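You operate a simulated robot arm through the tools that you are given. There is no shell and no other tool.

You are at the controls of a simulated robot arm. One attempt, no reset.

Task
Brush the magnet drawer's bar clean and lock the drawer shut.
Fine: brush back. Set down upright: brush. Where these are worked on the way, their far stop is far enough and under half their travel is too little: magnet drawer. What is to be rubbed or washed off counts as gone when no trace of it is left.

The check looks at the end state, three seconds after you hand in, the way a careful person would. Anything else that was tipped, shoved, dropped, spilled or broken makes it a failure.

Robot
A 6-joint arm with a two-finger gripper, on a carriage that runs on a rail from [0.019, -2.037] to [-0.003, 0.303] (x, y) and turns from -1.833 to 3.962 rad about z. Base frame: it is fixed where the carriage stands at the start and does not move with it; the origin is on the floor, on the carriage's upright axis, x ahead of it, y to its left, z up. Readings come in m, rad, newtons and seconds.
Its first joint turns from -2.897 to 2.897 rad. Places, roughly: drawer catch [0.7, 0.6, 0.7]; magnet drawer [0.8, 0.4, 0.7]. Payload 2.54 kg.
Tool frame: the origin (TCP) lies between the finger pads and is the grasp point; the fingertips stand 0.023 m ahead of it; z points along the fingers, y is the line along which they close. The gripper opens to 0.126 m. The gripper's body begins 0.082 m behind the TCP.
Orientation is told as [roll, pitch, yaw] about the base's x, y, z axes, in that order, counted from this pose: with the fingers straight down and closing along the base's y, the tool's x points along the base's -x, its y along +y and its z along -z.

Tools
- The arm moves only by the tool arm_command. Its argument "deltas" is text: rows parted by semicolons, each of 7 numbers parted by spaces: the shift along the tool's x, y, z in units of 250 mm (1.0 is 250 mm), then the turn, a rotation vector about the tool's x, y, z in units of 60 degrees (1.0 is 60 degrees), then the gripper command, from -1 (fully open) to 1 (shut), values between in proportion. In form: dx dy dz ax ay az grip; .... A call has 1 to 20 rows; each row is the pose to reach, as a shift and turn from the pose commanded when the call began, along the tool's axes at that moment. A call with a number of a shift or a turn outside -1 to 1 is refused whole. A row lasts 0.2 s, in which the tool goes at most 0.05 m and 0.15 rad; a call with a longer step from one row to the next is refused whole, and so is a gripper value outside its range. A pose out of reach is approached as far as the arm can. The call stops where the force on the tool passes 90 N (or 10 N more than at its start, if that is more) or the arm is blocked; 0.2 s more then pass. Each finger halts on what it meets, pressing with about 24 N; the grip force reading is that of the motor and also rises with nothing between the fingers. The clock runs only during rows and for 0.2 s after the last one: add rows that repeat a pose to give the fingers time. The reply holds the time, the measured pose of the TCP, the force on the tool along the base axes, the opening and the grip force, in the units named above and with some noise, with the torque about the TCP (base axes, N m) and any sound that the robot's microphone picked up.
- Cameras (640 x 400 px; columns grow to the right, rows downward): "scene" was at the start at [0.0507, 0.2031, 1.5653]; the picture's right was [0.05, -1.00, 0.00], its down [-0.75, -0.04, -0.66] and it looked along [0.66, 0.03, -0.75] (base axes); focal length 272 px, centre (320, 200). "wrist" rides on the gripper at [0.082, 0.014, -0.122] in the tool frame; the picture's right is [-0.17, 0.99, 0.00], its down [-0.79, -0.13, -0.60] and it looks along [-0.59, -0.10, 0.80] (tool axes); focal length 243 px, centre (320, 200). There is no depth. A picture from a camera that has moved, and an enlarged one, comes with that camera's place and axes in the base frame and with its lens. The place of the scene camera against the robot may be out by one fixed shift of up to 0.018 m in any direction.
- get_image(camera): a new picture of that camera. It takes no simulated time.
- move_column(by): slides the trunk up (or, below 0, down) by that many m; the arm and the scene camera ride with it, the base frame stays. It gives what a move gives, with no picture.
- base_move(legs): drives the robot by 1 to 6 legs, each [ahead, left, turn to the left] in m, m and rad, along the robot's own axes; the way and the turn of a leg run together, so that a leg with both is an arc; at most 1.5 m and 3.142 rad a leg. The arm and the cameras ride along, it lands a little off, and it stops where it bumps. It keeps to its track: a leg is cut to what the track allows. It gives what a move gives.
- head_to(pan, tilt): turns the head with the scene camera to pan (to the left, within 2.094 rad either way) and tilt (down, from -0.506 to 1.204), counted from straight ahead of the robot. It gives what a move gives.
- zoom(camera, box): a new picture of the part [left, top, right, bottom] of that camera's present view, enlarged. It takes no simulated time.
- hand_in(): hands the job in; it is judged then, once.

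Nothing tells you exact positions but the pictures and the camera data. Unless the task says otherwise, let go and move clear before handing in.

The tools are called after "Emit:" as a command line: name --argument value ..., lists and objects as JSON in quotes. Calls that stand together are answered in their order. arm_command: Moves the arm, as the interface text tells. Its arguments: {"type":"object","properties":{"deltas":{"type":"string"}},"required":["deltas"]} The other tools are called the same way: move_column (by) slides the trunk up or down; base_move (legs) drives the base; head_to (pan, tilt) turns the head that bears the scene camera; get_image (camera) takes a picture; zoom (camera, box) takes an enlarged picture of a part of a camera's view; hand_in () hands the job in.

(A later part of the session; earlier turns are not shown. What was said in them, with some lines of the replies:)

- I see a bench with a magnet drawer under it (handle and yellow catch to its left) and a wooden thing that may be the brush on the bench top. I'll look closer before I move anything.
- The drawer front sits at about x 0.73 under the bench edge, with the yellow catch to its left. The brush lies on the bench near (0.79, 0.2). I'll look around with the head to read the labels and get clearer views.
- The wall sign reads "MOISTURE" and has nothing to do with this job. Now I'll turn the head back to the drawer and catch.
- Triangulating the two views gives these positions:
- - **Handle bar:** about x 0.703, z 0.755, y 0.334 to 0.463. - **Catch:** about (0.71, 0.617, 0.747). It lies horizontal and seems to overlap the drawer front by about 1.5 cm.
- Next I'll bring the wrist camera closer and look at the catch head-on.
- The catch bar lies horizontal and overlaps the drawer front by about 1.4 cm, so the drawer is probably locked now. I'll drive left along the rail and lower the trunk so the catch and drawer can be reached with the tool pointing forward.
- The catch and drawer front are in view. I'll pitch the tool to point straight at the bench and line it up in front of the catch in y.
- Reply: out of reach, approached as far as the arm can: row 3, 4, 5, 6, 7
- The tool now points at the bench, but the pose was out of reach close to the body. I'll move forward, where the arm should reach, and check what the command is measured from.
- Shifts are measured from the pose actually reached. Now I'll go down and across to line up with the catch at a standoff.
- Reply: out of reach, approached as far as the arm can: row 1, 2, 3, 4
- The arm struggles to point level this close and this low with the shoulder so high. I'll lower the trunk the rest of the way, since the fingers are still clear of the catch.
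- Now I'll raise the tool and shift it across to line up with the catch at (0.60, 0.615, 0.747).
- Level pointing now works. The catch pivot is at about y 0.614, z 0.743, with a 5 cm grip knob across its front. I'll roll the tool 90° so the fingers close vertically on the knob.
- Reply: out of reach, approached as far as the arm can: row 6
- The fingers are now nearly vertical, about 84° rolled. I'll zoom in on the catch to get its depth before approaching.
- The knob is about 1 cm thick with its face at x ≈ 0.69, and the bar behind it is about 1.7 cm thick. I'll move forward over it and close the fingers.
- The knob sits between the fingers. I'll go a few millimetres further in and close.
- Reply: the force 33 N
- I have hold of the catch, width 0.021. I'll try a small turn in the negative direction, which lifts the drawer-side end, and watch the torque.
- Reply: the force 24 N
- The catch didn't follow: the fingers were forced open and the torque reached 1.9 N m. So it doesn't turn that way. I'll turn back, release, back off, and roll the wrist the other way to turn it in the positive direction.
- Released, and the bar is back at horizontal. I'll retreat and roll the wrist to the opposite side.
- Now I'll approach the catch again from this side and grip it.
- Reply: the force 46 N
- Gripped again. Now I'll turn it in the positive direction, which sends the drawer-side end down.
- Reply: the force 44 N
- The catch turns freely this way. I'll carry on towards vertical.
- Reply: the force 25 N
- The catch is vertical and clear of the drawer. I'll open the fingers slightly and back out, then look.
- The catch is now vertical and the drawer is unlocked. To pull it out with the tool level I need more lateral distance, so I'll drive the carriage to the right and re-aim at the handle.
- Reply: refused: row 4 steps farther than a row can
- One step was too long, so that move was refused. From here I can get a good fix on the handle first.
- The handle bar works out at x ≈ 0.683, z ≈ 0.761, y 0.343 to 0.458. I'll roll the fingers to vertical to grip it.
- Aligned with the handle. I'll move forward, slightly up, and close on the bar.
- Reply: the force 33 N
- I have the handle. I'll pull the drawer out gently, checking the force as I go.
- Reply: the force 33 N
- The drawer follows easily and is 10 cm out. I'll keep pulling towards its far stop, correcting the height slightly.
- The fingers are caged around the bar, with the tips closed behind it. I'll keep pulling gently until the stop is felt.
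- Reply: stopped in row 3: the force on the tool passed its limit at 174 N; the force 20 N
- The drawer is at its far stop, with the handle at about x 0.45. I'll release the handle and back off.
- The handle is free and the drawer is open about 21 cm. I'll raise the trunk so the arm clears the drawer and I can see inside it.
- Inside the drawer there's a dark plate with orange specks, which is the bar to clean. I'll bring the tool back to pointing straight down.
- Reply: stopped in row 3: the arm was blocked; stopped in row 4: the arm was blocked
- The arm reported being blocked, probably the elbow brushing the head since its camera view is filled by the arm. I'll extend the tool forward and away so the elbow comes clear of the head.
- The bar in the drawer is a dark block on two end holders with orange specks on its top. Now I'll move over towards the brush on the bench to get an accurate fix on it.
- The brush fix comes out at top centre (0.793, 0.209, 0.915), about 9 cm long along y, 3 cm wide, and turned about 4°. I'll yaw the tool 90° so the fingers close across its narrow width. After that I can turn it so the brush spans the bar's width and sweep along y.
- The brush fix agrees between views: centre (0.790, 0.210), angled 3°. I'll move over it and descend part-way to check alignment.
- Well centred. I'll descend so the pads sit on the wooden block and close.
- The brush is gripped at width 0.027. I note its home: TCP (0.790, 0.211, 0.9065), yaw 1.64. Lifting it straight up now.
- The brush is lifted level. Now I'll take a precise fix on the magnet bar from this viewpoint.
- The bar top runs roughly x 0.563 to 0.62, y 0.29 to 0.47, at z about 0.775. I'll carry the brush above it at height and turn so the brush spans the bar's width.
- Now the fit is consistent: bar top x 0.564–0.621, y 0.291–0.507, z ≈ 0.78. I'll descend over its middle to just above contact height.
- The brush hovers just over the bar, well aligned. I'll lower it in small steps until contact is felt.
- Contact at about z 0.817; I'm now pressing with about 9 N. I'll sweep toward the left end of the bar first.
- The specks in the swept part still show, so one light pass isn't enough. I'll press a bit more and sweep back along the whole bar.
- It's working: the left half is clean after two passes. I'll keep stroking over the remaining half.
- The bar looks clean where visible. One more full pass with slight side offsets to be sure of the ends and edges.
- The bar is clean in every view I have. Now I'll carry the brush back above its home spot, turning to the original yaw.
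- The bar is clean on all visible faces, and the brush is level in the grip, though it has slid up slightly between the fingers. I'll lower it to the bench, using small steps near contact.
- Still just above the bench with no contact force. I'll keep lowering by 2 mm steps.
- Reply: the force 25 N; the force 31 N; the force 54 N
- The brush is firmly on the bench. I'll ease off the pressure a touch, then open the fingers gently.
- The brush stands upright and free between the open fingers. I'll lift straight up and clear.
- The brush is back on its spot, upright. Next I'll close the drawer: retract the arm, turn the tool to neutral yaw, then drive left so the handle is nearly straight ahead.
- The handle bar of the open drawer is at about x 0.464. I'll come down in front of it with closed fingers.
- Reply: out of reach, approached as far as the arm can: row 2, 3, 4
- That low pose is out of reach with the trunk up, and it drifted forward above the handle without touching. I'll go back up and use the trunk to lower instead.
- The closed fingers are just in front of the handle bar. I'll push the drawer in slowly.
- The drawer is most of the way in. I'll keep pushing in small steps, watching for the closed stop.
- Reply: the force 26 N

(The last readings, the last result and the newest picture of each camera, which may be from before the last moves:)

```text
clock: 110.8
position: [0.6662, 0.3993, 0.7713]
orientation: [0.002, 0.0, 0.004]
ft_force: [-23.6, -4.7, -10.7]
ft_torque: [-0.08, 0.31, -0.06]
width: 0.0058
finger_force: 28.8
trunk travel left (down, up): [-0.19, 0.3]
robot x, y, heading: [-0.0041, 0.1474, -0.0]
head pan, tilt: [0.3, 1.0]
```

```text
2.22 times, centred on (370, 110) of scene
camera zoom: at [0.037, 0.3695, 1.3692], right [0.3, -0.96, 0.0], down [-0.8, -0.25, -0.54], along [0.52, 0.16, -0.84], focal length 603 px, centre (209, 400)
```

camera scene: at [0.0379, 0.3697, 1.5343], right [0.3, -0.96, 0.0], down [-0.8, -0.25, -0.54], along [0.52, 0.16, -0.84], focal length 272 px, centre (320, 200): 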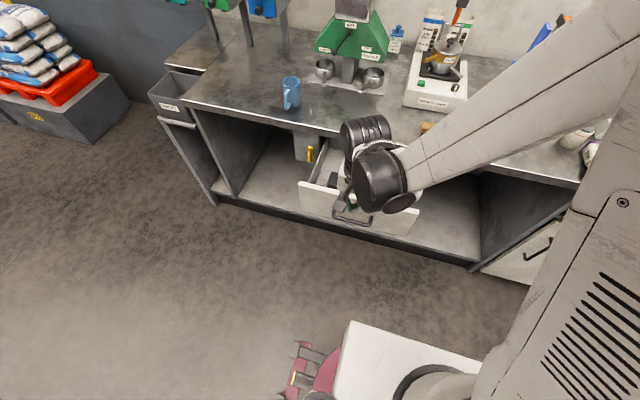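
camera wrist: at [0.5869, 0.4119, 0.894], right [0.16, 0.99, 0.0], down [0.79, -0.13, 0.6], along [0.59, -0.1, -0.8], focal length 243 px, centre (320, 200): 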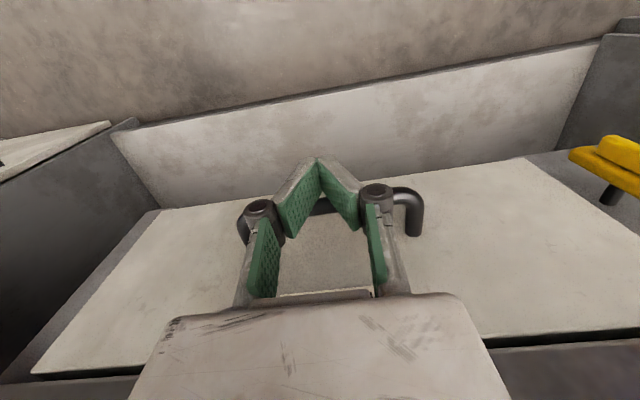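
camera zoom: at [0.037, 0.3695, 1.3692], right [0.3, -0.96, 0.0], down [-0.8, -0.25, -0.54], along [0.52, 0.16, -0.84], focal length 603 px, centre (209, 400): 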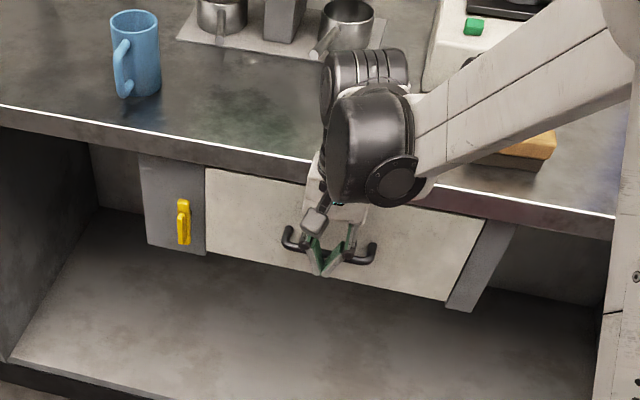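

The drawer is home: I feel the stop at 24 N and the geometry matches the start. One more gentle press to seat it, then back off.

Emit:
arm_command --deltas "-0.008 0 0 0 0 0 1; -0.012 0 0 0 0 0 1"

Emit:
arm_command --deltas "0.02 0 0 0 0 0 1; 0.1 0 0 0 0 0 1; 0.25 0 0 0 0 0 1; 0.4 0 0 0 0 0 1"

Emit:
get_image --camera "wrist"

Emit:
zoom --camera "scene" --box '[250, 20, 490, 200]'

```text
clock: 111.4
position: [0.6681, 0.3999, 0.7725]
orientation: [0.001, 0.003, 0.002]
ft_force: [-64.6, -11.2, -30.5]
ft_torque: [-0.02, 0.83, -0.11]
width: 0.0058
finger_force: 28.7
trunk travel left (down, up): [-0.19, 0.3]
robot x, y, heading: [-0.0014, 0.1479, -0.002]
head pan, tilt: [0.3, 1.0]
```

```text
clock: 112.4
position: [0.572, 0.3991, 0.7735]
orientation: [0.003, -0.002, 0.001]
ft_force: [0.3, -0.8, 0.6]
ft_torque: [-0.04, 0.04, 0.02]
width: 0.0001
finger_force: 28.2
trunk travel left (down, up): [-0.19, 0.3]
robot x, y, heading: [0.0002, 0.1494, -0.004]
head pan, tilt: [0.3, 1.0]
```

```text
taken
camera wrist: at [0.4922, 0.4117, 0.8939], right [0.16, 0.99, 0.0], down [0.79, -0.13, 0.6], along [0.59, -0.1, -0.8], focal length 243 px, centre (320, 200)
```

wrist: 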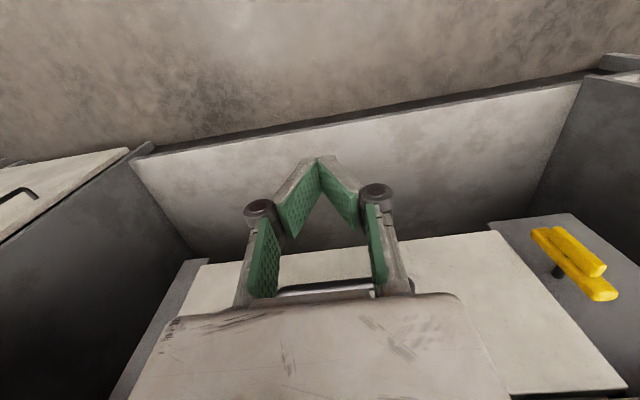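

```text
2.22 times, centred on (370, 110) of scene
camera zoom: at [0.0384, 0.3695, 1.3694], right [0.3, -0.96, 0.0], down [-0.8, -0.25, -0.54], along [0.52, 0.16, -0.84], focal length 603 px, centre (209, 400)
```

zoom: 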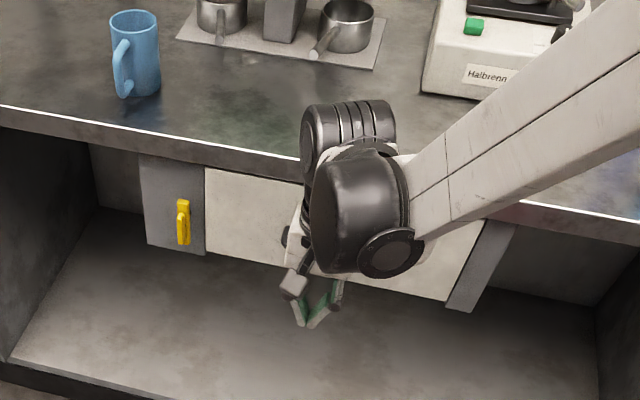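

The drawer stays fully shut. Now the catch: I'll raise the arm, drive left, lower the trunk and go back to the level pose in front of it that worked before.

Emit:
arm_command --deltas "0.01 0 -0.16 0 0 0 1; 0.03 0 -0.32 0 0 0 1; 0.05 0 -0.48 0 0 0 0.6; 0.05 0 -0.66 0 0 0 0.2"

Emit:
base_move --legs '[[0, 0.1, 0]]'

Emit:
move_column --by -0.185

Emit:
get_image --camera "wrist"

Emit:
get_image --camera "scene"

```text
clock: 113.4
position: [0.5583, 0.4001, 0.9375]
orientation: [0.002, 0.0, 0.002]
ft_force: [-0.3, -0.3, 0.1]
ft_torque: [-0.02, 0.05, -0.02]
width: 0.0505
finger_force: 0.1
trunk travel left (down, up): [-0.19, 0.3]
robot x, y, heading: [0.0013, 0.1491, -0.003]
head pan, tilt: [0.3, 1.0]
```

```text
clock: 114.5
position: [0.5581, 0.502, 0.9374]
orientation: [0.005, -0.002, 0.003]
ft_force: [0.5, 0.8, -0.9]
ft_torque: [0.0, -0.01, 0.0]
width: 0.0506
finger_force: 0.0
trunk travel left (down, up): [-0.19, 0.3]
robot x, y, heading: [-0.0036, 0.2552, 0.002]
head pan, tilt: [0.3, 1.0]
```

```text
clock: 116.6
position: [0.5572, 0.5012, 0.7528]
orientation: [0.005, -0.003, 0.003]
ft_force: [0.4, -0.1, 0.5]
ft_torque: [0.0, 0.01, -0.01]
width: 0.0506
finger_force: 0.1
trunk travel left (down, up): [-0.005, 0.485]
robot x, y, heading: [-0.0017, 0.2519, 0.002]
head pan, tilt: [0.3, 1.0]
```

```text
taken
camera wrist: at [0.477, 0.5138, 0.8745], right [0.16, 0.99, 0.0], down [0.79, -0.13, 0.6], along [0.59, -0.09, -0.8], focal length 243 px, centre (320, 200)
```

wrist: 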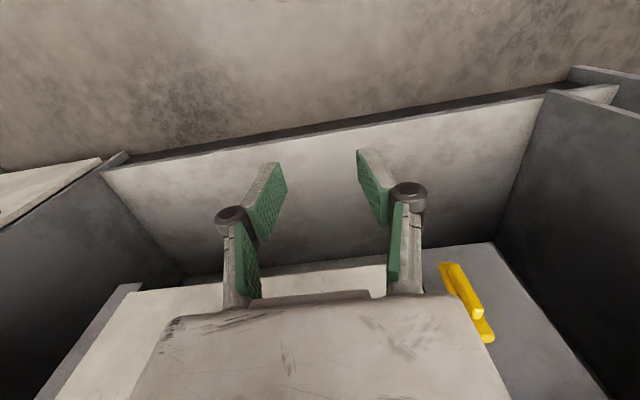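

```text
taken
camera scene: at [0.0365, 0.4711, 1.1845], right [0.3, -0.95, 0.0], down [-0.8, -0.25, -0.54], along [0.52, 0.16, -0.84], focal length 272 px, centre (320, 200)
```

scene: 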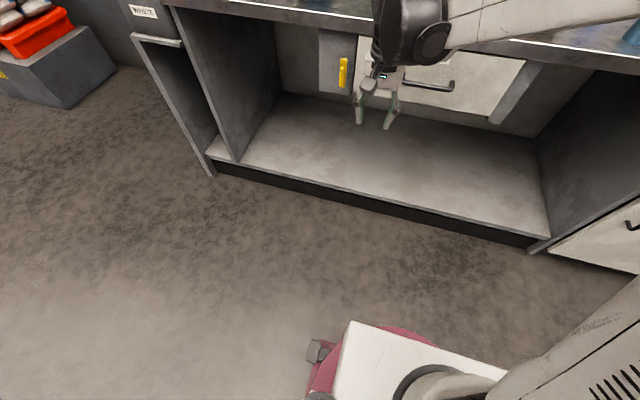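

Now I'll pitch the tool up to level while shifting across to the catch.

Emit:
arm_command --deltas "0 0.065 0 0 -0.14 0 0.2; 0 0.13 0 0 -0.28 0 0.2; 0 0.195 0 0 -0.42 0 0.2; 0 0.26 0 0 -0.56 0 0.2; 0 0.325 0 0 -0.7 0 0.2; 0 0.39 0 0 -0.84 0 0.2; 0 0.455 0 0 -0.97 0 0.2"

Emit:
arm_command --deltas "0 0 0 0 -0.13 0 0.2; 0 0 0 0 -0.26 0 0.2; 0 0 0 0 -0.39 0 0.2; 0 0 0 0 -0.5 0 0.2"

Emit:
get_image --camera "wrist"

Emit:
get_image --camera "scene"

```text
clock: 118.2
position: [0.5555, 0.6132, 0.7527]
orientation: [0.007, -1.022, -0.003]
ft_force: [-0.2, -0.3, 0.2]
ft_torque: [0.02, 0.02, 0.06]
width: 0.0506
finger_force: 0.1
trunk travel left (down, up): [-0.005, 0.485]
robot x, y, heading: [-0.0038, 0.2478, 0.005]
head pan, tilt: [0.3, 1.0]
```

```text
clock: 119.2
position: [0.5563, 0.6168, 0.7537]
orientation: [0.115, -1.546, -0.111]
ft_force: [-0.7, -1.2, -0.7]
ft_torque: [0.02, 0.04, 0.05]
width: 0.0505
finger_force: 0.1
trunk travel left (down, up): [-0.005, 0.485]
robot x, y, heading: [-0.0081, 0.2514, -0.003]
head pan, tilt: [0.3, 1.0]
```

```text
taken
camera wrist: at [0.4344, 0.6288, 0.6742], right [0.0, 0.99, 0.17], down [-0.58, -0.14, 0.81], along [0.82, -0.1, 0.57], focal length 243 px, centre (320, 200)
```

wrist: 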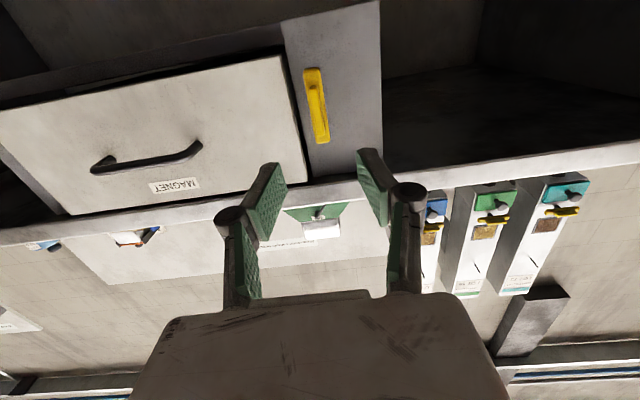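

```text
taken
camera scene: at [0.0355, 0.473, 1.1844], right [0.33, -0.94, 0.0], down [-0.8, -0.28, -0.54], along [0.51, 0.18, -0.84], focal length 272 px, centre (320, 200)
```

scene: 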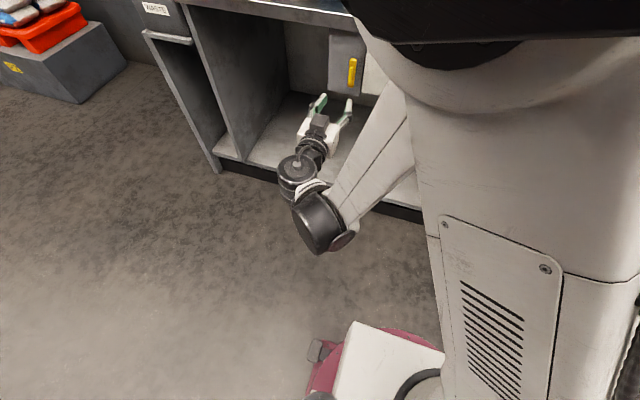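

Level and centred again. The catch is still vertical and the drawer is shut. I'll move forward to a standoff and verify.

Emit:
arm_command --deltas "0.01 -0.004 0.1 0 0 0 0.2; 0.023 -0.008 0.2 0 0 0 0.2"

Emit:
zoom --camera "wrist" --box '[200, 50, 440, 220]'

```text
clock: 119.8
position: [0.606, 0.613, 0.7446]
orientation: [0.107, -1.543, -0.103]
ft_force: [-0.2, 0.3, -0.2]
ft_torque: [0.04, 0.02, -0.01]
width: 0.0505
finger_force: 0.0
trunk travel left (down, up): [-0.005, 0.485]
robot x, y, heading: [-0.0045, 0.2496, 0.002]
head pan, tilt: [0.3, 1.0]
```

```text
2.35 times, centred on (320, 135) of wrist
camera zoom: at [0.4842, 0.6255, 0.6666], right [0.0, 0.99, 0.17], down [-0.57, -0.14, 0.81], along [0.82, -0.1, 0.57], focal length 571 px, centre (320, 353)
```

zoom: 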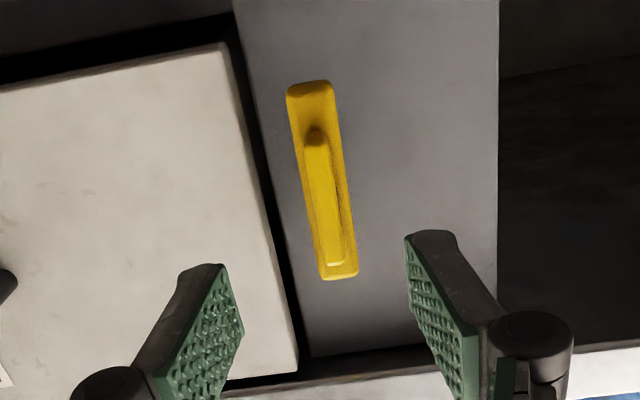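

Emit:
arm_command --deltas "-0.003 0.006 0.12 0 0 0 0.2; -0.006 0.006 0.24 0 0 0 0.2; -0.008 0.006 0.35 0 0 0 0.2; -0.008 0.006 0.35 0 0 0 0.6; -0.008 0.006 0.35 0 0 0 1; -0.008 0.006 0.35 0 0 0 1; -0.008 0.006 0.35 0 0 0 1"

Emit:
get_image --camera "wrist"

```text
clock: 121.4
position: [0.6947, 0.6151, 0.7453]
orientation: [0.094, -1.54, -0.092]
ft_force: [6.2, 0.0, 3.2]
ft_torque: [-0.18, 0.03, -0.01]
width: 0.0191
finger_force: 43.8
trunk travel left (down, up): [-0.005, 0.485]
robot x, y, heading: [-0.0006, 0.2506, 0.004]
head pan, tilt: [0.3, 1.0]
```

```text
taken
camera wrist: at [0.5725, 0.6279, 0.667], right [0.0, 0.99, 0.17], down [-0.57, -0.14, 0.81], along [0.82, -0.1, 0.57], focal length 243 px, centre (320, 200)
```

wrist: 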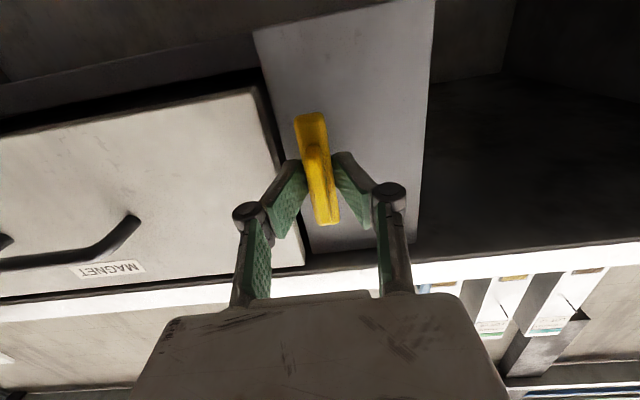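

Gripped. Now I'll turn the catch back the other way (negative), in stages, toward horizontal.

Emit:
arm_command --deltas "0 0 0 0 0 -0.1 1; 0 0 0 0 0 -0.2 1; 0 0 0 0 0 -0.3 1; 0 0 0 0 0 -0.4 1; 0 0 0 0 0 -0.4 1"

Emit:
get_image --camera "wrist"

```text
clock: 122.6
position: [0.6946, 0.6157, 0.7443]
orientation: [-1.498, -1.152, 1.51]
ft_force: [12.4, 1.8, 5.9]
ft_torque: [-0.03, 0.29, -0.28]
width: 0.019
finger_force: 44.1
trunk travel left (down, up): [-0.005, 0.485]
robot x, y, heading: [-0.0002, 0.2515, 0.005]
head pan, tilt: [0.3, 1.0]
```

```text
taken
camera wrist: at [0.5725, 0.5934, 0.6683], right [-0.01, 0.97, -0.25], down [-0.58, 0.2, 0.79], along [0.82, 0.15, 0.56], focal length 243 px, centre (320, 200)
```

wrist: 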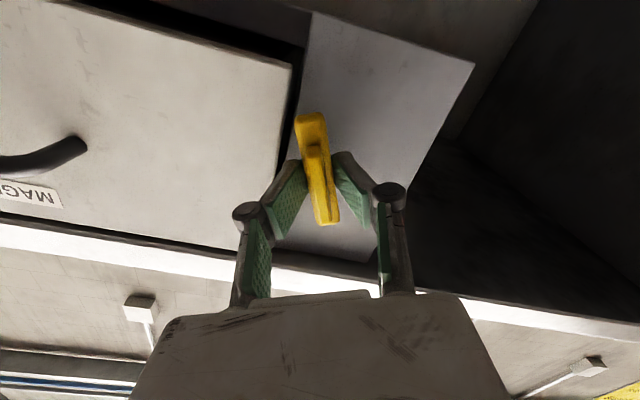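

It's turning with the tool. Continuing.

Emit:
arm_command --deltas "0 0 0 0 0 -0.12 1; 0 0 0 0 0 -0.24 1; 0 0 0 0 0 -0.36 1; 0 0 0 0 0 -0.48 1; 0 0 0 0 0 -0.6 1; 0 0 0 0 0 -0.72 1; 0 0 0 0 0 -0.84 1"

Emit:
arm_command --deltas "0 0 0 0 0 -0.1 1; 0 0 0 0 0 -0.2 1; 0 0 0 0 0 -0.26 1; 0 0 0 0 0 -0.26 1"

Emit:
get_image --camera "wrist"

```text
clock: 124.2
position: [0.6948, 0.6159, 0.7454]
orientation: [-1.54, -0.272, 1.565]
ft_force: [2.5, 4.5, -5.4]
ft_torque: [0.02, 0.31, -0.97]
width: 0.0188
finger_force: 44.0
trunk travel left (down, up): [-0.005, 0.485]
robot x, y, heading: [0.0027, 0.2496, -0.004]
head pan, tilt: [0.3, 1.0]
```

```text
clock: 125.2
position: [0.6942, 0.6148, 0.7449]
orientation: [-1.542, -0.001, 1.575]
ft_force: [-1.2, 4.3, -10.4]
ft_torque: [0.0, 0.17, -0.46]
width: 0.0187
finger_force: 44.5
trunk travel left (down, up): [-0.005, 0.485]
robot x, y, heading: [-0.0041, 0.2495, 0.005]
head pan, tilt: [0.3, 1.0]
```

```text
taken
camera wrist: at [0.5746, 0.5323, 0.7345], right [-0.03, 0.17, -0.99], down [-0.6, 0.79, 0.15], along [0.8, 0.59, 0.08], focal length 243 px, centre (320, 200)
```

wrist: 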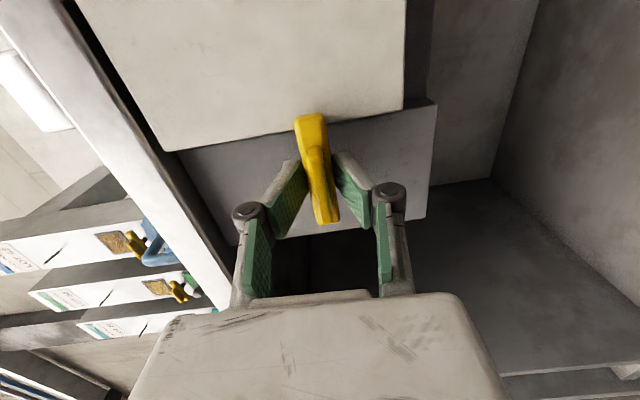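

Nearly horizontal with no torque yet. I'll nudge slightly further to make sure it sits at its end stop.

Emit:
arm_command --deltas "0 0 0 0 0 -0.04 1; 0 0 0 0 0 -0.06 1; 0 0 0 0 0 -0.06 1"

```text
clock: 126.0
position: [0.6951, 0.6161, 0.7449]
orientation: [-1.542, 0.059, 1.576]
ft_force: [-5.9, 3.6, -14.0]
ft_torque: [1.32, 0.27, 0.19]
width: 0.02
finger_force: 44.8
trunk travel left (down, up): [-0.005, 0.485]
robot x, y, heading: [-0.0032, 0.2506, 0.005]
head pan, tilt: [0.3, 1.0]
```

The torque jumped to 1.3 N m, so the catch is at its stop, locked. I'll release it and back straight out.

Emit:
arm_command --deltas "0 0 0 0 0 0 0.6; 0 0 0 0 0 0 0.2; 0 0 0 0 0 0 0; 0 0 0 0 0 0 0; 0 0 -0.12 0 0 0 0; 0 0 -0.24 0 0 0 0; 0 0 -0.36 0 0 0 0"

Emit:
get_image --camera "wrist"

Emit:
zoom --camera "wrist" --box '[220, 40, 420, 180]'

```text
clock: 127.6
position: [0.6044, 0.6156, 0.7464]
orientation: [-1.541, 0.06, 1.575]
ft_force: [1.1, -0.7, -0.6]
ft_torque: [-0.01, -0.05, 0.02]
width: 0.0629
finger_force: 0.0
trunk travel left (down, up): [-0.005, 0.485]
robot x, y, heading: [0.0006, 0.247, 0.004]
head pan, tilt: [0.3, 1.0]
```

```text
taken
camera wrist: at [0.4845, 0.5312, 0.742], right [-0.03, 0.11, -0.99], down [-0.6, 0.8, 0.1], along [0.8, 0.6, 0.04], focal length 243 px, centre (320, 200)
```

wrist: 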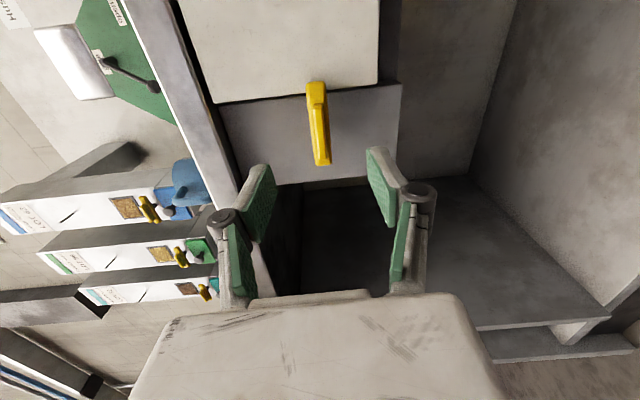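

```text
2.86 times, centred on (320, 110) of wrist
camera zoom: at [0.4845, 0.5312, 0.742], right [-0.03, 0.11, -0.99], down [-0.6, 0.8, 0.1], along [0.8, 0.6, 0.04], focal length 693 px, centre (320, 457)
```

zoom: 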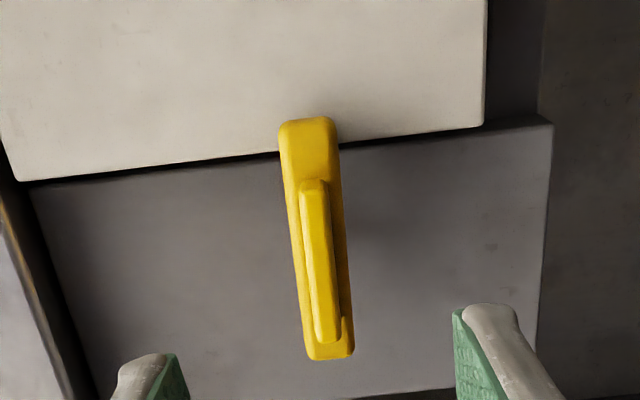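

The catch overlaps the drawer front just as at the start. I'll raise the trunk to move clear and verify everything from the scene camera.

Emit:
move_column --by 0.36

Emit:
arm_command --deltas "0 0 0 0 0 0.14 0; 0 0 0 0 0 0.28 0; 0 0 0 0 0 0.42 0; 0 0 0 0 0 0.56 0; 0 0 0 0 0 0.7 0; 0 0 0 0 0 0.84 0; 0 0 0 0 0 0.97 0"

Emit:
get_image --camera "scene"

Emit:
get_image --camera "wrist"

```text
clock: 131.1
position: [0.6056, 0.6148, 1.1069]
orientation: [-1.543, 0.061, 1.576]
ft_force: [0.2, -0.6, 0.1]
ft_torque: [0.0, 0.01, 0.01]
width: 0.0633
finger_force: 0.1
trunk travel left (down, up): [-0.365, 0.125]
robot x, y, heading: [-0.0018, 0.2533, 0.003]
head pan, tilt: [0.3, 1.0]
```

```text
clock: 132.7
position: [0.6033, 0.6155, 1.1071]
orientation: [-1.521, -0.957, 1.532]
ft_force: [-0.2, 0.7, 0.7]
ft_torque: [-0.03, 0.0, -0.05]
width: 0.0632
finger_force: 0.1
trunk travel left (down, up): [-0.365, 0.125]
robot x, y, heading: [-0.0056, 0.2485, 0.007]
head pan, tilt: [0.3, 1.0]
```

```text
taken
camera scene: at [0.0365, 0.4711, 1.5443], right [0.3, -0.95, 0.0], down [-0.8, -0.25, -0.54], along [0.52, 0.16, -0.84], focal length 272 px, centre (320, 200)
```

scene: 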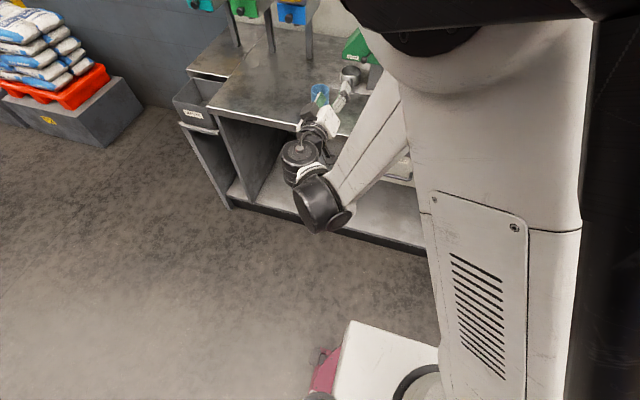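

```text
taken
camera wrist: at [0.4821, 0.5782, 1.036], right [-0.02, 0.9, -0.43], down [-0.58, 0.34, 0.74], along [0.82, 0.26, 0.52], focal length 243 px, centre (320, 200)
```

wrist: 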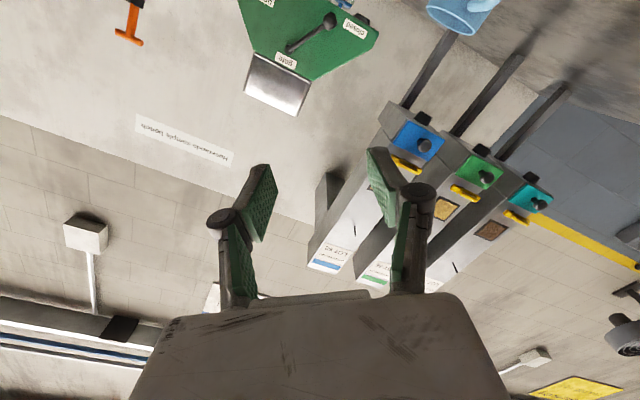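

I'll finish turning the tool back to pointing down, clear of the bench, then drive to the right for an unobstructed view.

Emit:
arm_command --deltas "0 0 0 0 0 0.14 0; 0 0 0 0 0 0.28 0; 0 0 0 0 0 0.42 0; 0 0 0 0 0 0.53 0"

Emit:
arm_command --deltas "0 0 0 0 0.14 0 0; 0 0 0 0 0.28 0 0; 0 0 0 0 0.42 0 0; 0 0 0 0 0.56 0 0; 0 0 0 0 0.7 0 0; 0 0 0 0 0.84 0 0; 0 0 0 0 0.97 0 0"

Emit:
arm_command --deltas "0 0 0 0 0.14 0 0; 0 0 0 0 0.28 0 0; 0 0 0 0 0.42 0 0; 0 0 0 0 0.5 0 0"

Emit:
get_image --camera "wrist"

Emit:
get_image --camera "scene"

```text
clock: 133.7
position: [0.6028, 0.616, 1.1084]
orientation: [-1.106, -1.507, 1.11]
ft_force: [0.3, -0.4, 0.5]
ft_torque: [0.01, -0.01, 0.02]
width: 0.063
finger_force: 0.1
trunk travel left (down, up): [-0.365, 0.125]
robot x, y, heading: [-0.0019, 0.2536, 0.001]
head pan, tilt: [0.3, 1.0]
```

```text
clock: 135.3
position: [0.6045, 0.617, 1.1068]
orientation: [-0.068, -0.522, 0.039]
ft_force: [0.0, 0.4, -0.3]
ft_torque: [0.01, 0.02, 0.0]
width: 0.0627
finger_force: 0.0
trunk travel left (down, up): [-0.365, 0.125]
robot x, y, heading: [-0.0019, 0.2521, 0.001]
head pan, tilt: [0.3, 1.0]
```

```text
clock: 136.3
position: [0.6047, 0.6162, 1.108]
orientation: [-0.06, 0.0, 0.004]
ft_force: [0.4, -0.3, -0.9]
ft_torque: [-0.02, 0.05, -0.03]
width: 0.063
finger_force: 0.0
trunk travel left (down, up): [-0.365, 0.125]
robot x, y, heading: [-0.0024, 0.2537, 0.002]
head pan, tilt: [0.3, 1.0]
```

```text
taken
camera wrist: at [0.5235, 0.6354, 1.2285], right [0.16, 0.99, -0.06], down [0.79, -0.09, 0.6], along [0.59, -0.14, -0.79], focal length 243 px, centre (320, 200)
```

wrist: 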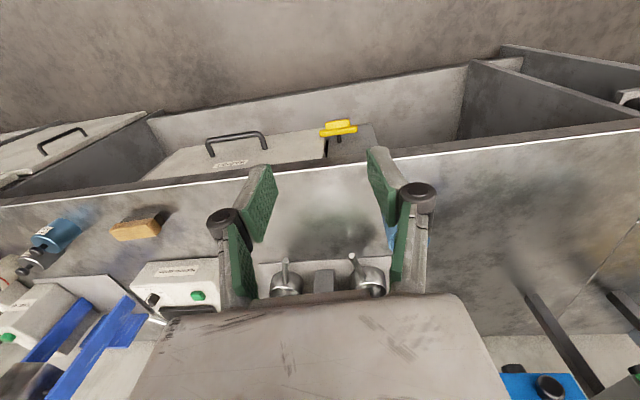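

```text
taken
camera scene: at [0.0368, 0.4713, 1.5443], right [0.3, -0.95, 0.0], down [-0.8, -0.25, -0.54], along [0.52, 0.16, -0.84], focal length 272 px, centre (320, 200)
```

scene: 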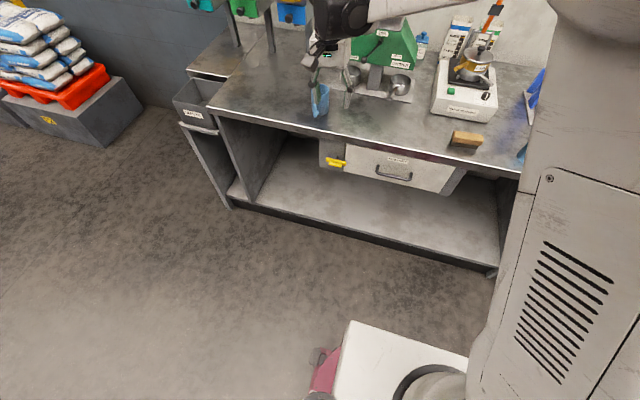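

Emit:
zoom --camera "scene" --box '[300, 60, 500, 200]'

Emit:
zoom --camera "wrist" --box '[180, 100, 400, 200]'

Emit:
zoom --camera "scene" --box '[300, 120, 400, 190]'

```text
2.86 times, centred on (400, 130) of scene
camera zoom: at [0.0368, 0.4713, 1.5443], right [0.3, -0.95, 0.0], down [-0.8, -0.25, -0.54], along [0.52, 0.16, -0.84], focal length 776 px, centre (91, 400)
```

zoom: 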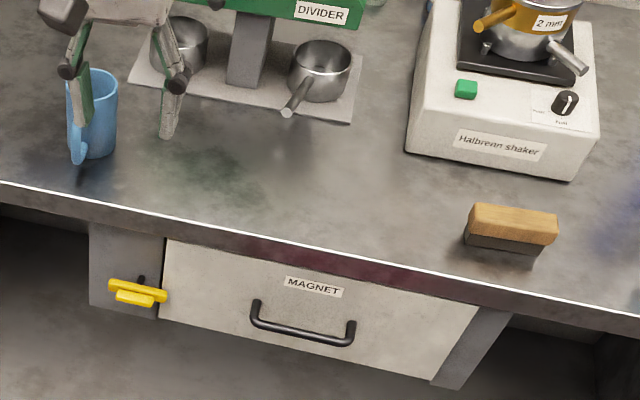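

```text
2.91 times, centred on (290, 150) of wrist
camera zoom: at [0.5235, 0.6354, 1.2285], right [0.16, 0.99, -0.06], down [0.79, -0.09, 0.6], along [0.59, -0.14, -0.79], focal length 706 px, centre (407, 346)
```

zoom: 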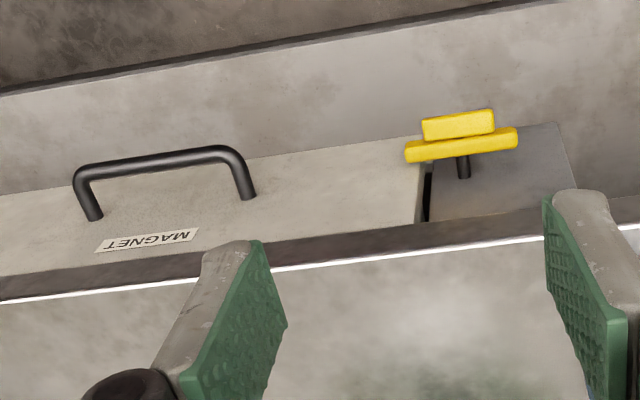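

```text
5.71 times, centred on (350, 155) of scene
camera zoom: at [0.0368, 0.4713, 1.5443], right [0.3, -0.95, 0.0], down [-0.8, -0.25, -0.54], along [0.52, 0.16, -0.84], focal length 1551 px, centre (149, 457)
```

zoom: 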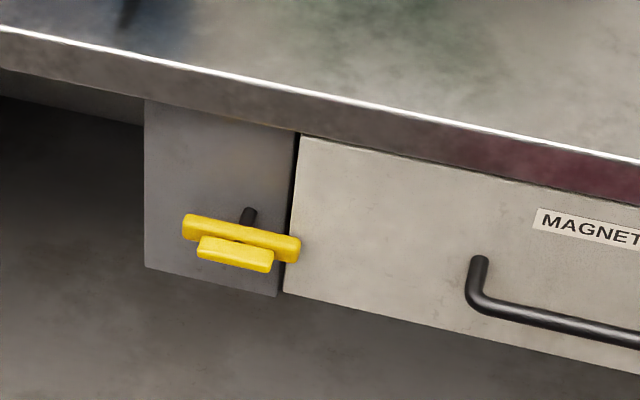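

Everything checks out:

- **Drawer:** shut flush, after being pulled out to its far stop on the way.
- **Catch:** horizontal across the drawer front and at its stop.
- **Bar:** no specks left in the views I took before closing the drawer.
- **Brush:** back on its spot, upright.
- **Arm:** the gripper holds nothing, is clear of the bench, and nothing else was disturbed.

I'm handing in.

Emit:
hand_in

```text
The job is handed in.
```

I brushed the magnet drawer's bar clean, shut the drawer and locked its catch, then handed the job in. The verdict hasn't come back.

- **Bar:** it took several passes along its length. No specks showed afterwards in any view I took; its underside and the lower part of its sides were never in view.
- **Drawer:** I pulled it out to its far stop before brushing, then pushed it home until I felt the closed stop. It sat flush in the last pictures.
- **Catch:** it was locked at the start, so I turned it to vertical to open the drawer. It is now back to horizontal across the drawer front, at its end stop.
- **Brush:** it is upright, bristles down, where it started.

While I was turning the tool, the arm was blocked twice and seems to have pushed against the robot's own head camera. Nothing on the bench was touched, and the camera read normally afterwards. Nothing else on the bench looked moved in the final views.
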